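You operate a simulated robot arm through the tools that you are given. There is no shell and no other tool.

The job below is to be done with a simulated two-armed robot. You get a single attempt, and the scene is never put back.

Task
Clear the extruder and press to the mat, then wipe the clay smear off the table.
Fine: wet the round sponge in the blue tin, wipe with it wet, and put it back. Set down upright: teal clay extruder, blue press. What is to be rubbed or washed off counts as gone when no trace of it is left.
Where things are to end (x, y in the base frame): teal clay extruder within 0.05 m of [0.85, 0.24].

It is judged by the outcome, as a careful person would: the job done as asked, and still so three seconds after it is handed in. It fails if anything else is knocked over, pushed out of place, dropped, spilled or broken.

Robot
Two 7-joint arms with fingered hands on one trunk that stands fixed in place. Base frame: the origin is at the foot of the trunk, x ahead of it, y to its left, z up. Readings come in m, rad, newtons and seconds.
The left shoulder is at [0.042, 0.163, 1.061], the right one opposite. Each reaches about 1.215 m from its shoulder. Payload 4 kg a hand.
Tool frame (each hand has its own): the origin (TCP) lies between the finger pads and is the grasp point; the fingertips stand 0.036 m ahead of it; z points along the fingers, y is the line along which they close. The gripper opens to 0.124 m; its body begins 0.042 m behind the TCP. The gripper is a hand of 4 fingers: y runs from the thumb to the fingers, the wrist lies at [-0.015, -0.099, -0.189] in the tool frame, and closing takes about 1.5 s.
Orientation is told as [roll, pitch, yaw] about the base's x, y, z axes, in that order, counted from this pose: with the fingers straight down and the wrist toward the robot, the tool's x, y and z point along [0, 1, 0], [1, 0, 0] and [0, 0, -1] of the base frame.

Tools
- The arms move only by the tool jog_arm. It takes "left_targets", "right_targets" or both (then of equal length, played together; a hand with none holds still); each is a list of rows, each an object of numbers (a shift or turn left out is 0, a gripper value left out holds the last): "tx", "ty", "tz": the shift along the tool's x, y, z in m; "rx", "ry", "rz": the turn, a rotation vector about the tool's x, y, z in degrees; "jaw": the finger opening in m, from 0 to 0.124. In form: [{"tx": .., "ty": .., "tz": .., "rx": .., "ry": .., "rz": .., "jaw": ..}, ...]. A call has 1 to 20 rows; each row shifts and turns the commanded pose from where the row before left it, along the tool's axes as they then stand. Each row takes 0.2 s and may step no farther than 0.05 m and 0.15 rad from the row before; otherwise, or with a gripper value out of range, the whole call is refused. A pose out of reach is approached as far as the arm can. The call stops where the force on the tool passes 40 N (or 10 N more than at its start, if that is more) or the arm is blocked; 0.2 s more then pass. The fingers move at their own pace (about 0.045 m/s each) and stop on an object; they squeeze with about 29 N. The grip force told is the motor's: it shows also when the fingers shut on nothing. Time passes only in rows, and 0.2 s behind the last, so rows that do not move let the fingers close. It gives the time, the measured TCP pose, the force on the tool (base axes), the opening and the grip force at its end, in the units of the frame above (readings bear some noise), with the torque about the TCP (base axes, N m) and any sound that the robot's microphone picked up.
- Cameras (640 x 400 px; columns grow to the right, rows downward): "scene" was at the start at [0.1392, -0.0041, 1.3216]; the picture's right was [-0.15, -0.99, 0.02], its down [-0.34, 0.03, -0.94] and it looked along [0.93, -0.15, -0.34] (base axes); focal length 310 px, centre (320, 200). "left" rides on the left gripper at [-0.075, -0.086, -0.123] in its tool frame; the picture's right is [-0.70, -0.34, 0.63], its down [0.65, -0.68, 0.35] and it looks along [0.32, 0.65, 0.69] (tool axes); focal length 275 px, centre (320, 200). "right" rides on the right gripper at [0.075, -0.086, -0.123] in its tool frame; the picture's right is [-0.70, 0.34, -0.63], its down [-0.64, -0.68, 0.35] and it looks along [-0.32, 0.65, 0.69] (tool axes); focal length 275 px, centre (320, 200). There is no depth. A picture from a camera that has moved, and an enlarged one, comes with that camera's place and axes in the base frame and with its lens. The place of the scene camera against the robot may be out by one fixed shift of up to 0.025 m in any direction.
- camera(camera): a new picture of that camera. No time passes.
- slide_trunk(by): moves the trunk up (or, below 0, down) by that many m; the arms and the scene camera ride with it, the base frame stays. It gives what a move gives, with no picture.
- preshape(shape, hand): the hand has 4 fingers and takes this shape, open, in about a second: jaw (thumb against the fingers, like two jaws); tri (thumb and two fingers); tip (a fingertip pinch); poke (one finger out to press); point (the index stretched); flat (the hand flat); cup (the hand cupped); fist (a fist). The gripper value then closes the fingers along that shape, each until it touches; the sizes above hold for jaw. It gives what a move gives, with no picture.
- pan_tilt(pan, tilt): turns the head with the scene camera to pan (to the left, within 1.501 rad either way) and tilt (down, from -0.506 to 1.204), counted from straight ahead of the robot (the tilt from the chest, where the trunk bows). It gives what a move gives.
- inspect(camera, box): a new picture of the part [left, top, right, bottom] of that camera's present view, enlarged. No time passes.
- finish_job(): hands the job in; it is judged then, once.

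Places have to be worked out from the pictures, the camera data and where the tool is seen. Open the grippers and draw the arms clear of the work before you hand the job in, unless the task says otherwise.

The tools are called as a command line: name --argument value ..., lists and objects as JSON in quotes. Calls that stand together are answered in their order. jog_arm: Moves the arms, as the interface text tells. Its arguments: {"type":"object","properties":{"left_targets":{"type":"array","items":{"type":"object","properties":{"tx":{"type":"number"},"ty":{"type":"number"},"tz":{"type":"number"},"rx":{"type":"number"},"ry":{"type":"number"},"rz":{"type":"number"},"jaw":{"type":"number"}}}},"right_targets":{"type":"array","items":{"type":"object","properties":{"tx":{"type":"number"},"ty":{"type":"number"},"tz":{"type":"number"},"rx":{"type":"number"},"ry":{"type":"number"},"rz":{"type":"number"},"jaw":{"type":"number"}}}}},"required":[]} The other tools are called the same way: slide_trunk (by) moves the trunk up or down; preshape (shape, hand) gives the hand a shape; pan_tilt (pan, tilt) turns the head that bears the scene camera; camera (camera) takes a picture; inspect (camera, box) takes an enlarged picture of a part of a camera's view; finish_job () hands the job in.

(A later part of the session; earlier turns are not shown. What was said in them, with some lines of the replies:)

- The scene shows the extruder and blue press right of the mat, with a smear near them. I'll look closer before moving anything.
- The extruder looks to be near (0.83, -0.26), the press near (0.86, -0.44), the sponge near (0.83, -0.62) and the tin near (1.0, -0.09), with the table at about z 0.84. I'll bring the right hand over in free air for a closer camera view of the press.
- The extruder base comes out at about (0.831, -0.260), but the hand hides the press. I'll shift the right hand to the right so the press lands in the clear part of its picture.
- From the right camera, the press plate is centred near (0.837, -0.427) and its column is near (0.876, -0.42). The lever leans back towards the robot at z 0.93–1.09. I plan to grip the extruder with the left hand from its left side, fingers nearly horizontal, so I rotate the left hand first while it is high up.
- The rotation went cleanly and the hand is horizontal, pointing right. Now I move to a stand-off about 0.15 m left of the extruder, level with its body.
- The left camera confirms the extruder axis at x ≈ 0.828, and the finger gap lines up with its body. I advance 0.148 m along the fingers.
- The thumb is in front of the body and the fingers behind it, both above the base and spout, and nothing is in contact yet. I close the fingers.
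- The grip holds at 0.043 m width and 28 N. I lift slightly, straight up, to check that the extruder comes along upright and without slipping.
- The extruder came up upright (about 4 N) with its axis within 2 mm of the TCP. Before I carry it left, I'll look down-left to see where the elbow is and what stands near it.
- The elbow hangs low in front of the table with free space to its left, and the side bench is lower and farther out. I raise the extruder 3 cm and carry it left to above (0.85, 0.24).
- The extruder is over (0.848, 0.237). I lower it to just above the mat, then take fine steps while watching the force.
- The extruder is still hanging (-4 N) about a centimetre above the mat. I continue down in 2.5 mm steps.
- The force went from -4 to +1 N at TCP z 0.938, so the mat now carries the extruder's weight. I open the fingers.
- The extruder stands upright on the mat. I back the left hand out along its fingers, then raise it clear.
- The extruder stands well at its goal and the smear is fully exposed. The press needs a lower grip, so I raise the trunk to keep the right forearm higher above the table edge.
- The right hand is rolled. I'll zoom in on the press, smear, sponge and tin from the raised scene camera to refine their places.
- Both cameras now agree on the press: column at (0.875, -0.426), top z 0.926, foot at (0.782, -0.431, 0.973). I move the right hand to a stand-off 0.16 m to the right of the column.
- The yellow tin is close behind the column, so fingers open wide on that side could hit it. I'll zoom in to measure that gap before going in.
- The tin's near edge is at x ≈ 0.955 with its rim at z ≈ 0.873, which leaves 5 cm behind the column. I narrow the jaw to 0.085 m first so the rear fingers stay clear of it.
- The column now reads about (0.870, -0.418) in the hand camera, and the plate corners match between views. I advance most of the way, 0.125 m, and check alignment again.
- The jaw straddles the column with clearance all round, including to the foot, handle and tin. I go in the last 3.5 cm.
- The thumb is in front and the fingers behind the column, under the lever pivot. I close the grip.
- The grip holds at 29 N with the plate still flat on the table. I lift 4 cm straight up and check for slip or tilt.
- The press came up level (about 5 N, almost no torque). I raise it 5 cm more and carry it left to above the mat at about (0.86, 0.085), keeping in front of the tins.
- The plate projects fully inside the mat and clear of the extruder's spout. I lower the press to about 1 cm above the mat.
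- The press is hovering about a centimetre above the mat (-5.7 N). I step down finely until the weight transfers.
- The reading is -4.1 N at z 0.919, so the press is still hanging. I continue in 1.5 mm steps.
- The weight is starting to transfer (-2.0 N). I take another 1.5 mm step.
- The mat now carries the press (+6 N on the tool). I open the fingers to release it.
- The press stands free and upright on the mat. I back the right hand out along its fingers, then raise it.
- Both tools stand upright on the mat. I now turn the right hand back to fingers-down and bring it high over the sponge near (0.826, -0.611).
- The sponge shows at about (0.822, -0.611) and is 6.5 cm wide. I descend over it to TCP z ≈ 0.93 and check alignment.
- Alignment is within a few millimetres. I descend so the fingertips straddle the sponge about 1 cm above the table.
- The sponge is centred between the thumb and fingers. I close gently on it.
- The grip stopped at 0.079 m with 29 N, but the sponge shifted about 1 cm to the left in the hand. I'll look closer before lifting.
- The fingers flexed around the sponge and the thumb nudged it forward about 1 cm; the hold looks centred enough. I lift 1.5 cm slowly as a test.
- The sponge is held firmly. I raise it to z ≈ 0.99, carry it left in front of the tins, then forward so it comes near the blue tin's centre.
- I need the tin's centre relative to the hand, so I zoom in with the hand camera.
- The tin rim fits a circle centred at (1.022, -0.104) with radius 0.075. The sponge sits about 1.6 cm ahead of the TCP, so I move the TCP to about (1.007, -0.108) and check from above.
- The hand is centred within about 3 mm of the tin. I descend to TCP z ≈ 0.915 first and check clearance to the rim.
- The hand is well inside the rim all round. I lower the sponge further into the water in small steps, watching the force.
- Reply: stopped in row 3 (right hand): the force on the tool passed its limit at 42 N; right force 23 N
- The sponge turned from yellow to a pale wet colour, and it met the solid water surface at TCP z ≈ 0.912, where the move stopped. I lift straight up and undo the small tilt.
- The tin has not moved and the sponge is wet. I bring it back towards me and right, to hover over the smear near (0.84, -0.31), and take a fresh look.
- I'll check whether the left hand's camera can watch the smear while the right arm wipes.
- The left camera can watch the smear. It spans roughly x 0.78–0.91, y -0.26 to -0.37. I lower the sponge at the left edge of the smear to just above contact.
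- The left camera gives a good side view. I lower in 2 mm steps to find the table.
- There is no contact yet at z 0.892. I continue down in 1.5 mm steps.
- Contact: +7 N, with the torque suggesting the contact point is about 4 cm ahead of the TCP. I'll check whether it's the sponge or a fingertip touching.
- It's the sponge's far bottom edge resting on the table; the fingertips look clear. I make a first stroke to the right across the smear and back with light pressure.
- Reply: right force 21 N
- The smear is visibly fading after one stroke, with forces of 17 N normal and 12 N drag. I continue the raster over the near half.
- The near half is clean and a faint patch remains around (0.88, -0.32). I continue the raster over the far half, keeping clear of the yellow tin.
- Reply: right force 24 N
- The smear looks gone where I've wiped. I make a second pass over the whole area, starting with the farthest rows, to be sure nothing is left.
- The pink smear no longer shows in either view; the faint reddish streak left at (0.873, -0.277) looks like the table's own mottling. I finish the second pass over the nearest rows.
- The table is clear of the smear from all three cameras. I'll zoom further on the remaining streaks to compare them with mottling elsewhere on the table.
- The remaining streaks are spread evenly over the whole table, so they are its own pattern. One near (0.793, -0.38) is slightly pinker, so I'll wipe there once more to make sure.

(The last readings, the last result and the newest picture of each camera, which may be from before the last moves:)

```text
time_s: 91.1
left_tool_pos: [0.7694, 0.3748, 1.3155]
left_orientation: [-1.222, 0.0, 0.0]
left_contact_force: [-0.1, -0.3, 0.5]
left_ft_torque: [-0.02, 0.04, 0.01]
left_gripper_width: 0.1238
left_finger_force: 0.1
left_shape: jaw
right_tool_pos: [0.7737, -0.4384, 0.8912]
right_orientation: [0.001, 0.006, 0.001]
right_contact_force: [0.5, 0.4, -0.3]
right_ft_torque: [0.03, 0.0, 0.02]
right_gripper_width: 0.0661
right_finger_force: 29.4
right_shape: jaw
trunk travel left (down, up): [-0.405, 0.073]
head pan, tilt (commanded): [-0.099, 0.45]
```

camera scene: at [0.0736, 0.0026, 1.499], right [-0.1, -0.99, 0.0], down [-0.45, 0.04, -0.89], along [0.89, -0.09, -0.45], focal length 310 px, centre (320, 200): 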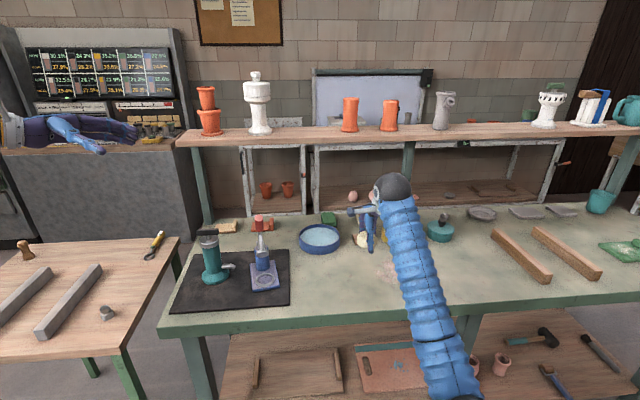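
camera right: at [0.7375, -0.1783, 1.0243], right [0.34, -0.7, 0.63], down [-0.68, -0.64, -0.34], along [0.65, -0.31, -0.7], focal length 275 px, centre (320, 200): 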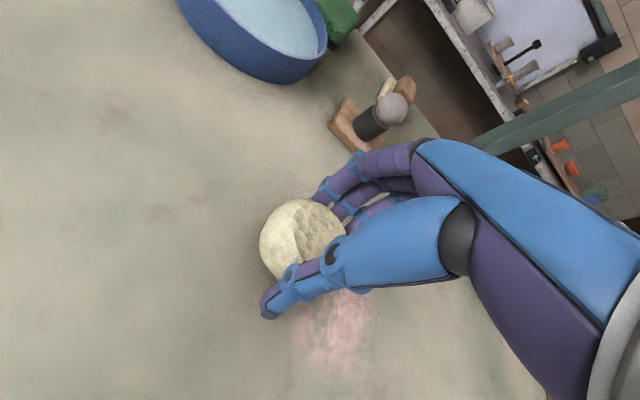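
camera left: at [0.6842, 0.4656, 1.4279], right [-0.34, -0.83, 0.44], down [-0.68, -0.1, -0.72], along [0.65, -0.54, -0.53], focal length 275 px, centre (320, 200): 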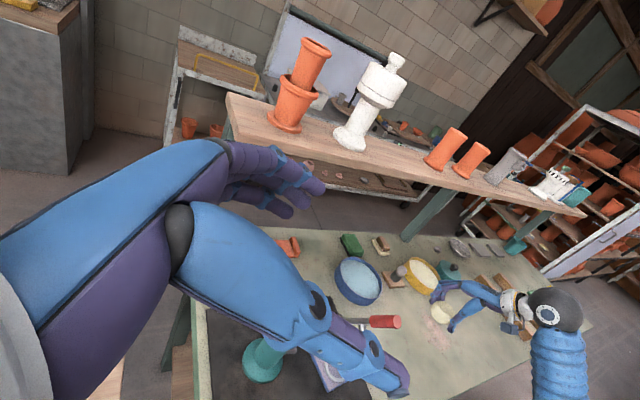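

I'm just above contact at z 0.891. I press lightly and stroke back and forth over that spot.

jog_arm --right_targets '[{"tz": 0.002}, {"tz": 0.001}, {"tx": 0.015}, {"tx": 0.015}, {"tx": 0.015}, {"tx": 0.015}, {"tx": 0.015}, {"ty": 0.015}, {"tx": -0.015}, {"tx": -0.015}, {"tx": -0.015}, {"tx": -0.015}, {"tx": -0.015}, {"ty": 0.015}, {"tx": 0.015}, {"tx": 0.015}, {"tx": 0.015}, {"tx": 0.015}, {"tx": 0.015}]'

jog_arm --right_targets '[{"tz": -0.004}, {"tz": -0.016}, {"tz": -0.03}, {"tz": -0.03}, {"tx": -0.045}, {"tx": -0.045}, {"tx": -0.045}, {"tx": -0.045}, {}]'

inspect --camera "left" --box '[405, 290, 475, 350]'

inspect --camera "scene" --box '[290, 240, 480, 320]'

camera --camera "right"

```text
time_s: 95.1
left_tool_pos: [0.7685, 0.3756, 1.3164]
left_orientation: [-1.22, -0.002, -0.003]
left_contact_force: [-0.7, 0.0, -0.9]
left_ft_torque: [0.01, 0.01, -0.03]
left_gripper_width: 0.1237
left_finger_force: 0.1
left_shape: jaw
right_tool_pos: [0.8039, -0.3646, 0.8892]
right_orientation: [0.002, 0.004, 0.0]
right_contact_force: [0.5, -13.9, 23.0]
right_ft_torque: [-0.29, -0.17, -0.08]
right_gripper_width: 0.0795
right_finger_force: 29.0
right_shape: jaw
trunk travel left (down, up): [-0.405, 0.073]
head pan, tilt (commanded): [-0.099, 0.45]
```

```text
time_s: 97.1
left_tool_pos: [0.7702, 0.3763, 1.315]
left_orientation: [-1.221, 0.0, 0.0]
left_contact_force: [-0.1, 0.0, 0.1]
left_ft_torque: [0.01, -0.03, -0.03]
left_gripper_width: 0.1238
left_finger_force: 0.2
left_shape: jaw
right_tool_pos: [0.8051, -0.5443, 0.9681]
right_orientation: [0.001, 0.006, -0.001]
right_contact_force: [0.0, 0.1, 0.3]
right_ft_torque: [-0.01, 0.05, 0.03]
right_gripper_width: 0.0797
right_finger_force: 28.9
right_shape: jaw
trunk travel left (down, up): [-0.405, 0.073]
head pan, tilt (commanded): [-0.099, 0.45]
```

```text
6.67 times, centred on (440, 320) of left
camera zoom: at [0.6845, 0.4653, 1.4278], right [-0.34, -0.83, 0.44], down [-0.68, -0.1, -0.72], along [0.65, -0.54, -0.53], focal length 1835 px, centre (-480, -600)
```

zoom: 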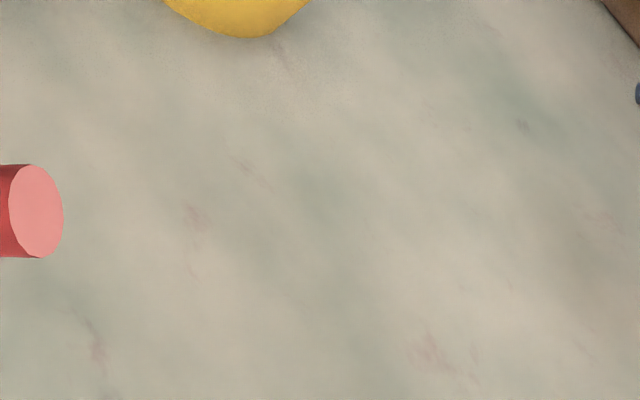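

```text
3.37 times, centred on (385, 280) of scene
camera zoom: at [0.0739, 0.0023, 1.499], right [-0.1, -0.99, 0.0], down [-0.45, 0.04, -0.89], along [0.89, -0.09, -0.45], focal length 1042 px, centre (101, -70)
```

zoom: 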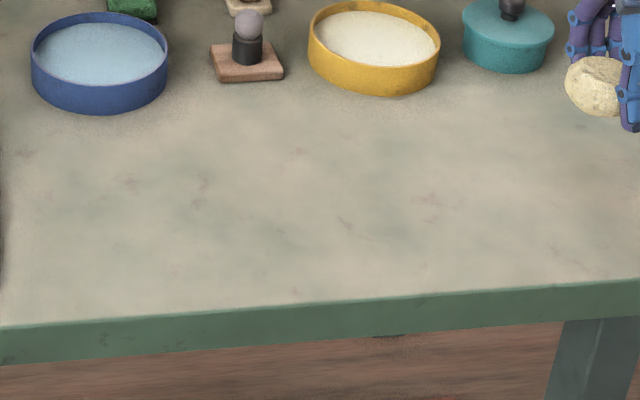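

```text
taken
camera right: at [0.7195, -0.4681, 1.0899], right [0.34, -0.7, 0.63], down [-0.68, -0.64, -0.34], along [0.65, -0.31, -0.7], focal length 275 px, centre (320, 200)
```

right: 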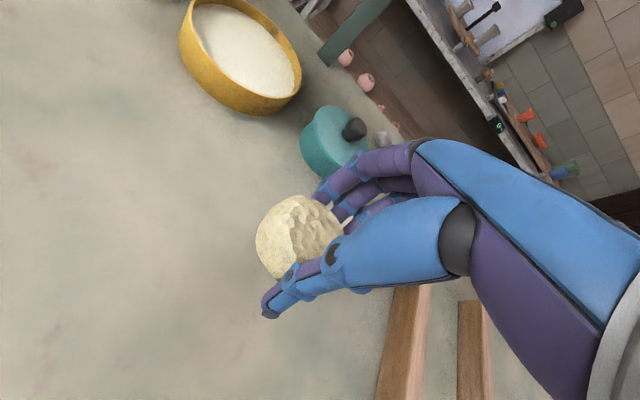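

Nothing changed at that streak, so it's the table's own pattern and the smear is fully gone. I carry the sponge back to its original place near (0.822, -0.612) and lower it.

jog_arm --right_targets '[{"tx": -0.04}, {"tx": -0.04}, {"tz": 0.025}, {"tz": 0.025}, {"tz": 0.02}, {"tz": 0.004}]'

inspect --camera "right" --box '[220, 140, 420, 340]'

inspect --camera "scene" --box '[440, 210, 540, 290]'

```text
time_s: 98.5
left_tool_pos: [0.7695, 0.3756, 1.3149]
left_orientation: [-1.221, 0.001, 0.0]
left_contact_force: [0.6, -0.1, 0.1]
left_ft_torque: [-0.04, 0.03, -0.02]
left_gripper_width: 0.1234
left_finger_force: 0.0
left_shape: jaw
right_tool_pos: [0.8052, -0.6239, 0.8946]
right_orientation: [0.001, 0.005, 0.001]
right_contact_force: [-0.2, 0.0, -0.9]
right_ft_torque: [-0.04, -0.03, 0.0]
right_gripper_width: 0.0797
right_finger_force: 28.5
right_shape: jaw
trunk travel left (down, up): [-0.405, 0.073]
head pan, tilt (commanded): [-0.099, 0.45]
```

```text
2.00 times, centred on (320, 240) of right
camera zoom: at [0.7199, -0.5488, 1.0167], right [0.34, -0.7, 0.63], down [-0.68, -0.64, -0.34], along [0.65, -0.31, -0.7], focal length 551 px, centre (320, 120)
```

zoom: 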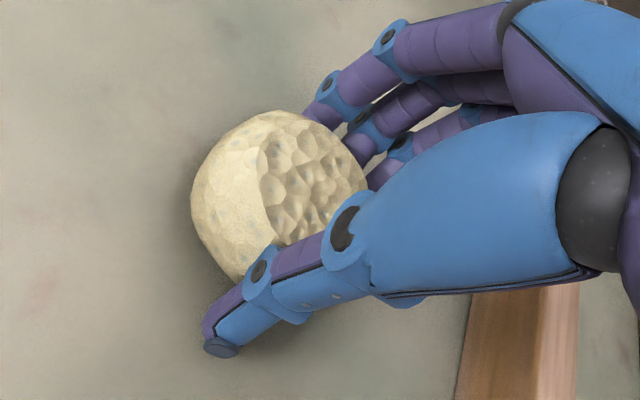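

```text
5.00 times, centred on (490, 250) of scene
camera zoom: at [0.0735, 0.0013, 1.499], right [-0.1, -0.99, 0.0], down [-0.45, 0.04, -0.89], along [0.89, -0.09, -0.45], focal length 1547 px, centre (-530, -50)
```

zoom: 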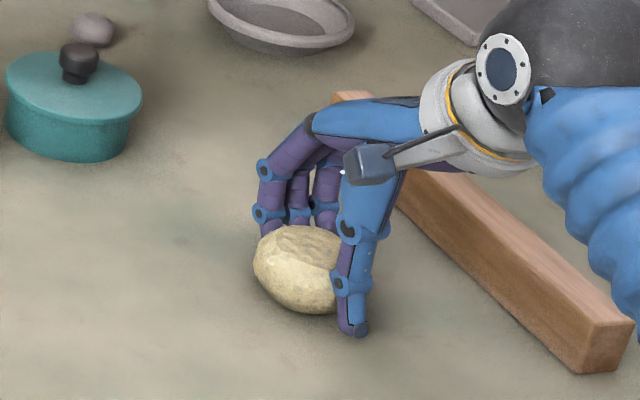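

The sponge lines up in the picture with where it started (about pixel 486, 264). I lower in small steps to contact.

jog_arm --right_targets '[{"tz": 0.002}, {"tz": 0.002}]'

```text
time_s: 99.1
left_tool_pos: [0.7681, 0.3749, 1.3156]
left_orientation: [-1.22, 0.0, 0.0]
left_contact_force: [0.2, -0.4, 0.2]
left_ft_torque: [0.03, 0.03, 0.01]
left_gripper_width: 0.1236
left_finger_force: 0.1
left_shape: jaw
right_tool_pos: [0.8047, -0.6228, 0.8906]
right_orientation: [0.001, 0.001, 0.001]
right_contact_force: [-0.8, -1.3, 4.9]
right_ft_torque: [0.04, -0.11, -0.03]
right_gripper_width: 0.0796
right_finger_force: 28.8
right_shape: jaw
trunk travel left (down, up): [-0.405, 0.073]
head pan, tilt (commanded): [-0.099, 0.45]
```

The sponge is resting on the table (+5 N). I open the fingers to release it.

jog_arm --right_targets '[{"jaw": 0.09}, {"jaw": 0.1}, {"jaw": 0.12}, {"jaw": 0.12}, {"jaw": 0.12}, {"jaw": 0.12}]'

inspect --camera "right" --box '[220, 140, 420, 340]'

inspect --camera "scene" --box '[440, 210, 540, 290]'

```text
time_s: 100.5
left_tool_pos: [0.7704, 0.3738, 1.3159]
left_orientation: [-1.222, -0.001, 0.0]
left_contact_force: [-0.7, 0.0, -0.4]
left_ft_torque: [-0.02, 0.0, 0.0]
left_gripper_width: 0.1236
left_finger_force: 0.1
left_shape: jaw
right_tool_pos: [0.8044, -0.6227, 0.8895]
right_orientation: [0.001, 0.005, 0.0]
right_contact_force: [0.1, 0.0, -0.1]
right_ft_torque: [-0.01, 0.0, -0.02]
right_gripper_width: 0.1198
right_finger_force: 0.1
right_shape: jaw
trunk travel left (down, up): [-0.405, 0.073]
head pan, tilt (commanded): [-0.099, 0.45]
```

```text
2.00 times, centred on (320, 240) of right
camera zoom: at [0.7202, -0.5485, 1.0124], right [0.34, -0.7, 0.63], down [-0.68, -0.64, -0.34], along [0.65, -0.31, -0.7], focal length 551 px, centre (320, 120)
```

zoom: 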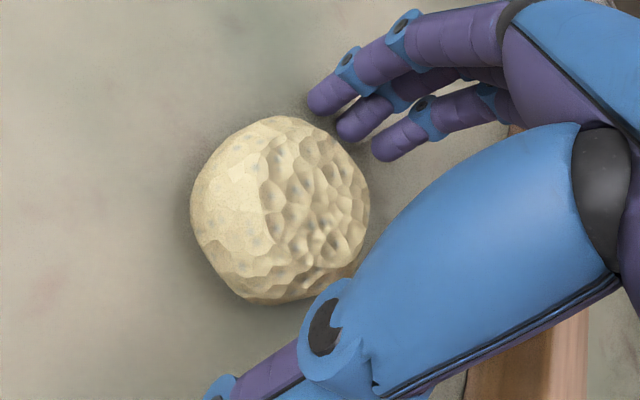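

```text
5.00 times, centred on (490, 250) of scene
camera zoom: at [0.0736, 0.0014, 1.499], right [-0.1, -0.99, 0.0], down [-0.45, 0.04, -0.89], along [0.89, -0.09, -0.45], focal length 1547 px, centre (-530, -50)
```

zoom: 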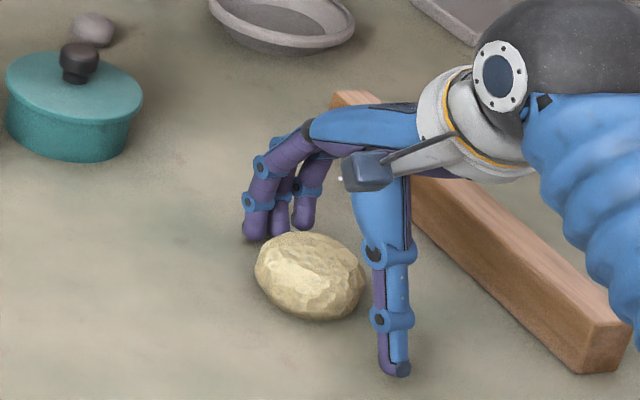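

The sponge sits in place, released. I centre the open hand on it by 1 cm, then lift straight up.

jog_arm --right_targets '[{"ty": 0.01}, {"tz": -0.02}, {"tz": -0.03}, {"tz": -0.04}, {"tz": -0.045}, {"tz": -0.045}, {"ty": -0.04}, {"ty": -0.04}, {"ty": -0.04}, {}]'

camera --camera "scene"

inspect --camera "scene" --box '[360, 200, 560, 300]'

inspect --camera "scene" --box '[160, 200, 400, 330]'

```text
time_s: 102.7
left_tool_pos: [0.7702, 0.376, 1.3153]
left_orientation: [-1.22, 0.002, -0.001]
left_contact_force: [-0.7, 0.7, -0.8]
left_ft_torque: [-0.01, -0.03, -0.03]
left_gripper_width: 0.1237
left_finger_force: 0.1
left_shape: jaw
right_tool_pos: [0.6975, -0.6233, 1.0702]
right_orientation: [0.004, 0.006, -0.001]
right_contact_force: [0.6, 0.1, 0.2]
right_ft_torque: [0.0, 0.01, -0.01]
right_gripper_width: 0.1199
right_finger_force: 0.0
right_shape: jaw
trunk travel left (down, up): [-0.405, 0.073]
head pan, tilt (commanded): [-0.099, 0.45]
```

```text
taken
camera scene: at [0.0748, 0.0017, 1.4989], right [-0.1, -0.99, 0.0], down [-0.45, 0.04, -0.89], along [0.89, -0.09, -0.45], focal length 310 px, centre (320, 200)
```

scene: 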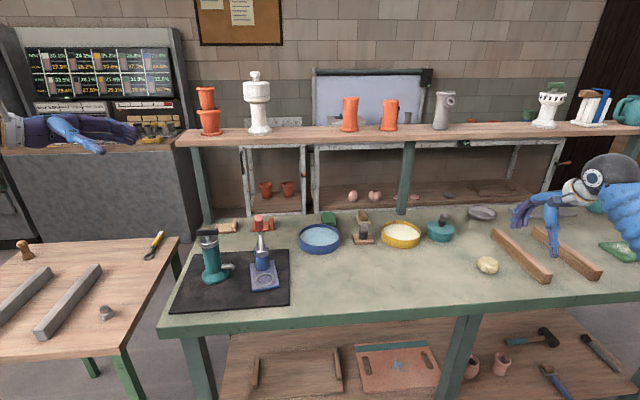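

```text
3.20 times, centred on (460, 250) of scene
camera zoom: at [0.0748, 0.0017, 1.4989], right [-0.1, -0.99, 0.0], down [-0.45, 0.04, -0.89], along [0.89, -0.09, -0.45], focal length 990 px, centre (-128, 40)
```

zoom: 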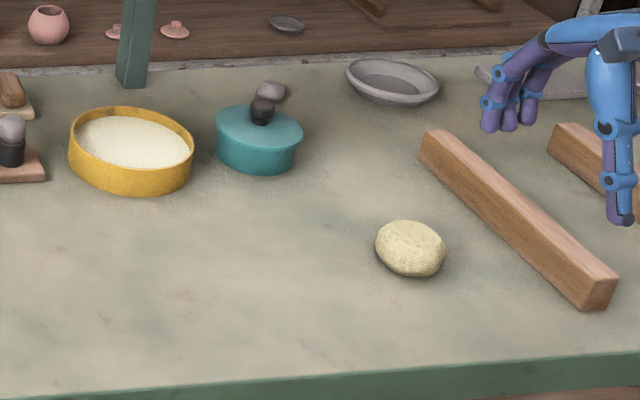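

```text
2.67 times, centred on (280, 265) of scene
camera zoom: at [0.0748, 0.0017, 1.4989], right [-0.1, -0.99, 0.0], down [-0.45, 0.04, -0.89], along [0.89, -0.09, -0.45], focal length 825 px, centre (427, 27)
```

zoom: 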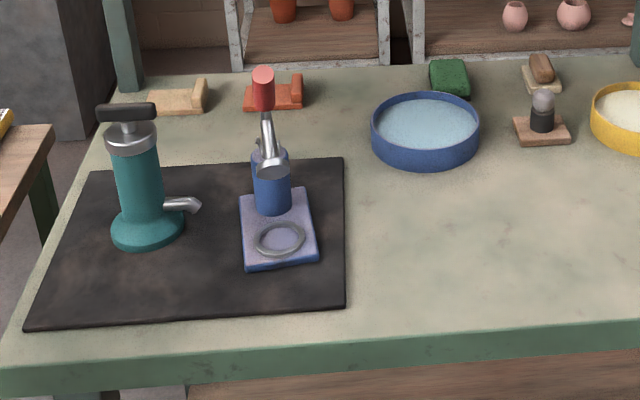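

The sponge is back in place, the table is clean, and both tools stand upright on the mat. I draw both arms back and up, clear of the work.

jog_arm --left_targets '[{"ty": -0.04}, {"ty": -0.04}, {"ty": -0.04}, {"ty": -0.04}, {}]' --right_targets '[{"ty": -0.03, "tz": -0.03}, {"ty": -0.03, "tz": -0.03}, {"ty": -0.03, "tz": -0.02}, {"tx": -0.02, "tz": -0.02}, {}]'

camera --camera "scene"

inspect --camera "scene" --box '[340, 220, 460, 310]'

inspect --camera "scene" --box '[160, 200, 320, 325]'

```text
time_s: 103.9
left_tool_pos: [0.6111, 0.3762, 1.3136]
left_orientation: [-1.223, 0.002, -0.001]
left_contact_force: [0.5, -0.1, -0.3]
left_ft_torque: [0.01, -0.01, 0.04]
left_gripper_width: 0.124
left_finger_force: 0.0
left_shape: jaw
right_tool_pos: [0.6082, -0.6432, 1.1702]
right_orientation: [0.002, 0.007, 0.0]
right_contact_force: [-0.3, -0.8, 0.6]
right_ft_torque: [0.03, 0.02, 0.01]
right_gripper_width: 0.1198
right_finger_force: 0.0
right_shape: jaw
trunk travel left (down, up): [-0.405, 0.073]
head pan, tilt (commanded): [-0.099, 0.45]
```

```text
taken
camera scene: at [0.0747, 0.001, 1.4989], right [-0.1, -0.99, 0.0], down [-0.45, 0.04, -0.89], along [0.89, -0.09, -0.45], focal length 310 px, centre (320, 200)
```

scene: 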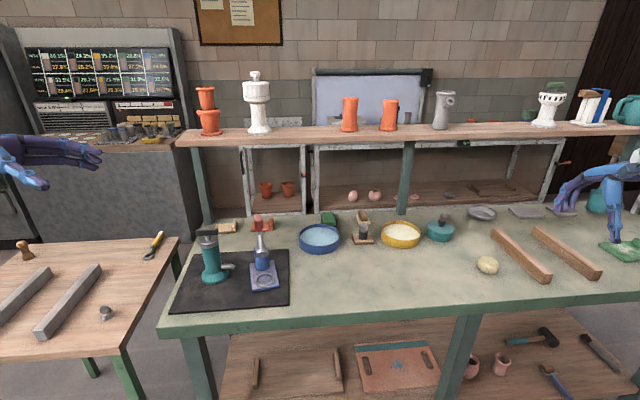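

```text
4.44 times, centred on (400, 265) of scene
camera zoom: at [0.0747, 0.001, 1.4989], right [-0.1, -0.99, 0.0], down [-0.45, 0.04, -0.89], along [0.89, -0.09, -0.45], focal length 1376 px, centre (-36, -89)
```

zoom: 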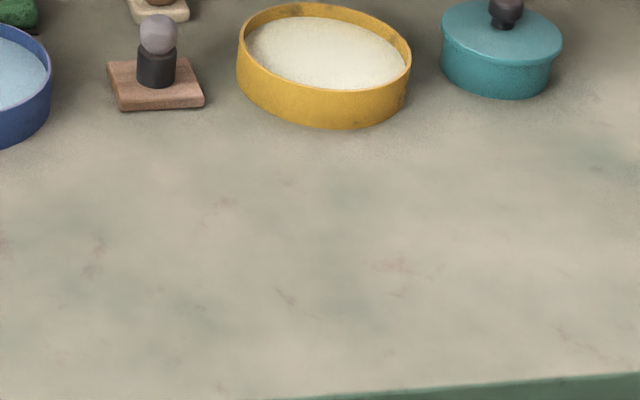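

```text
3.20 times, centred on (240, 262) of scene
camera zoom: at [0.0747, 0.001, 1.4989], right [-0.1, -0.99, 0.0], down [-0.45, 0.04, -0.89], along [0.89, -0.09, -0.45], focal length 990 px, centre (576, 0)
```

zoom: 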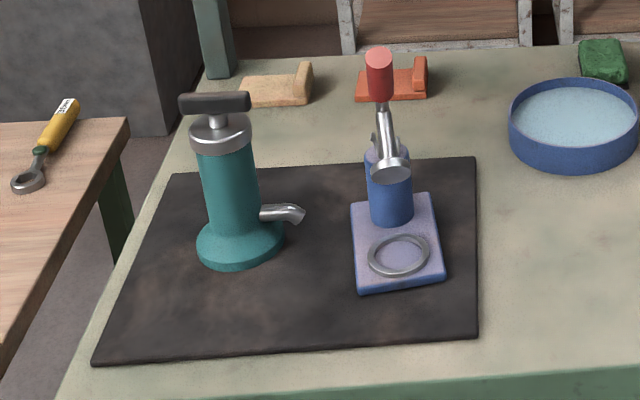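

The extruder stands at about (0.85, 0.24) and the press stands beside it, both upright on the mat. The smear is gone, the sponge is back in its spot, and both arms are open and clear, so I hand the job in.

finish_job

```text
The job is handed in.
```

I've handed the job in: the extruder and press are on the mat, and I can see no trace of the clay smear.

- **Extruder:** it stands upright on the mat at about (0.85, 0.24), within 1 cm of its goal.
- **Press:** it stands upright beside the extruder, with its whole base plate on the mat.
- **Smear:** I wet the round sponge in the blue tin and went over the area twice. A few faint reddish streaks remain there. Extra wiping left the pinkest one unchanged, and similar streaks run across the rest of the table, so I took them as the table's own mottling.
- **Sponge:** it is back within about 1 cm of where it started, still wet and pale.

While dipping the sponge I pressed a little too hard, and the move stopped at the 40 N limit. The tin did not shift in the pictures taken afterwards. Nothing else looked out of place in the last pictures. Both hands are open and both arms are drawn clear.
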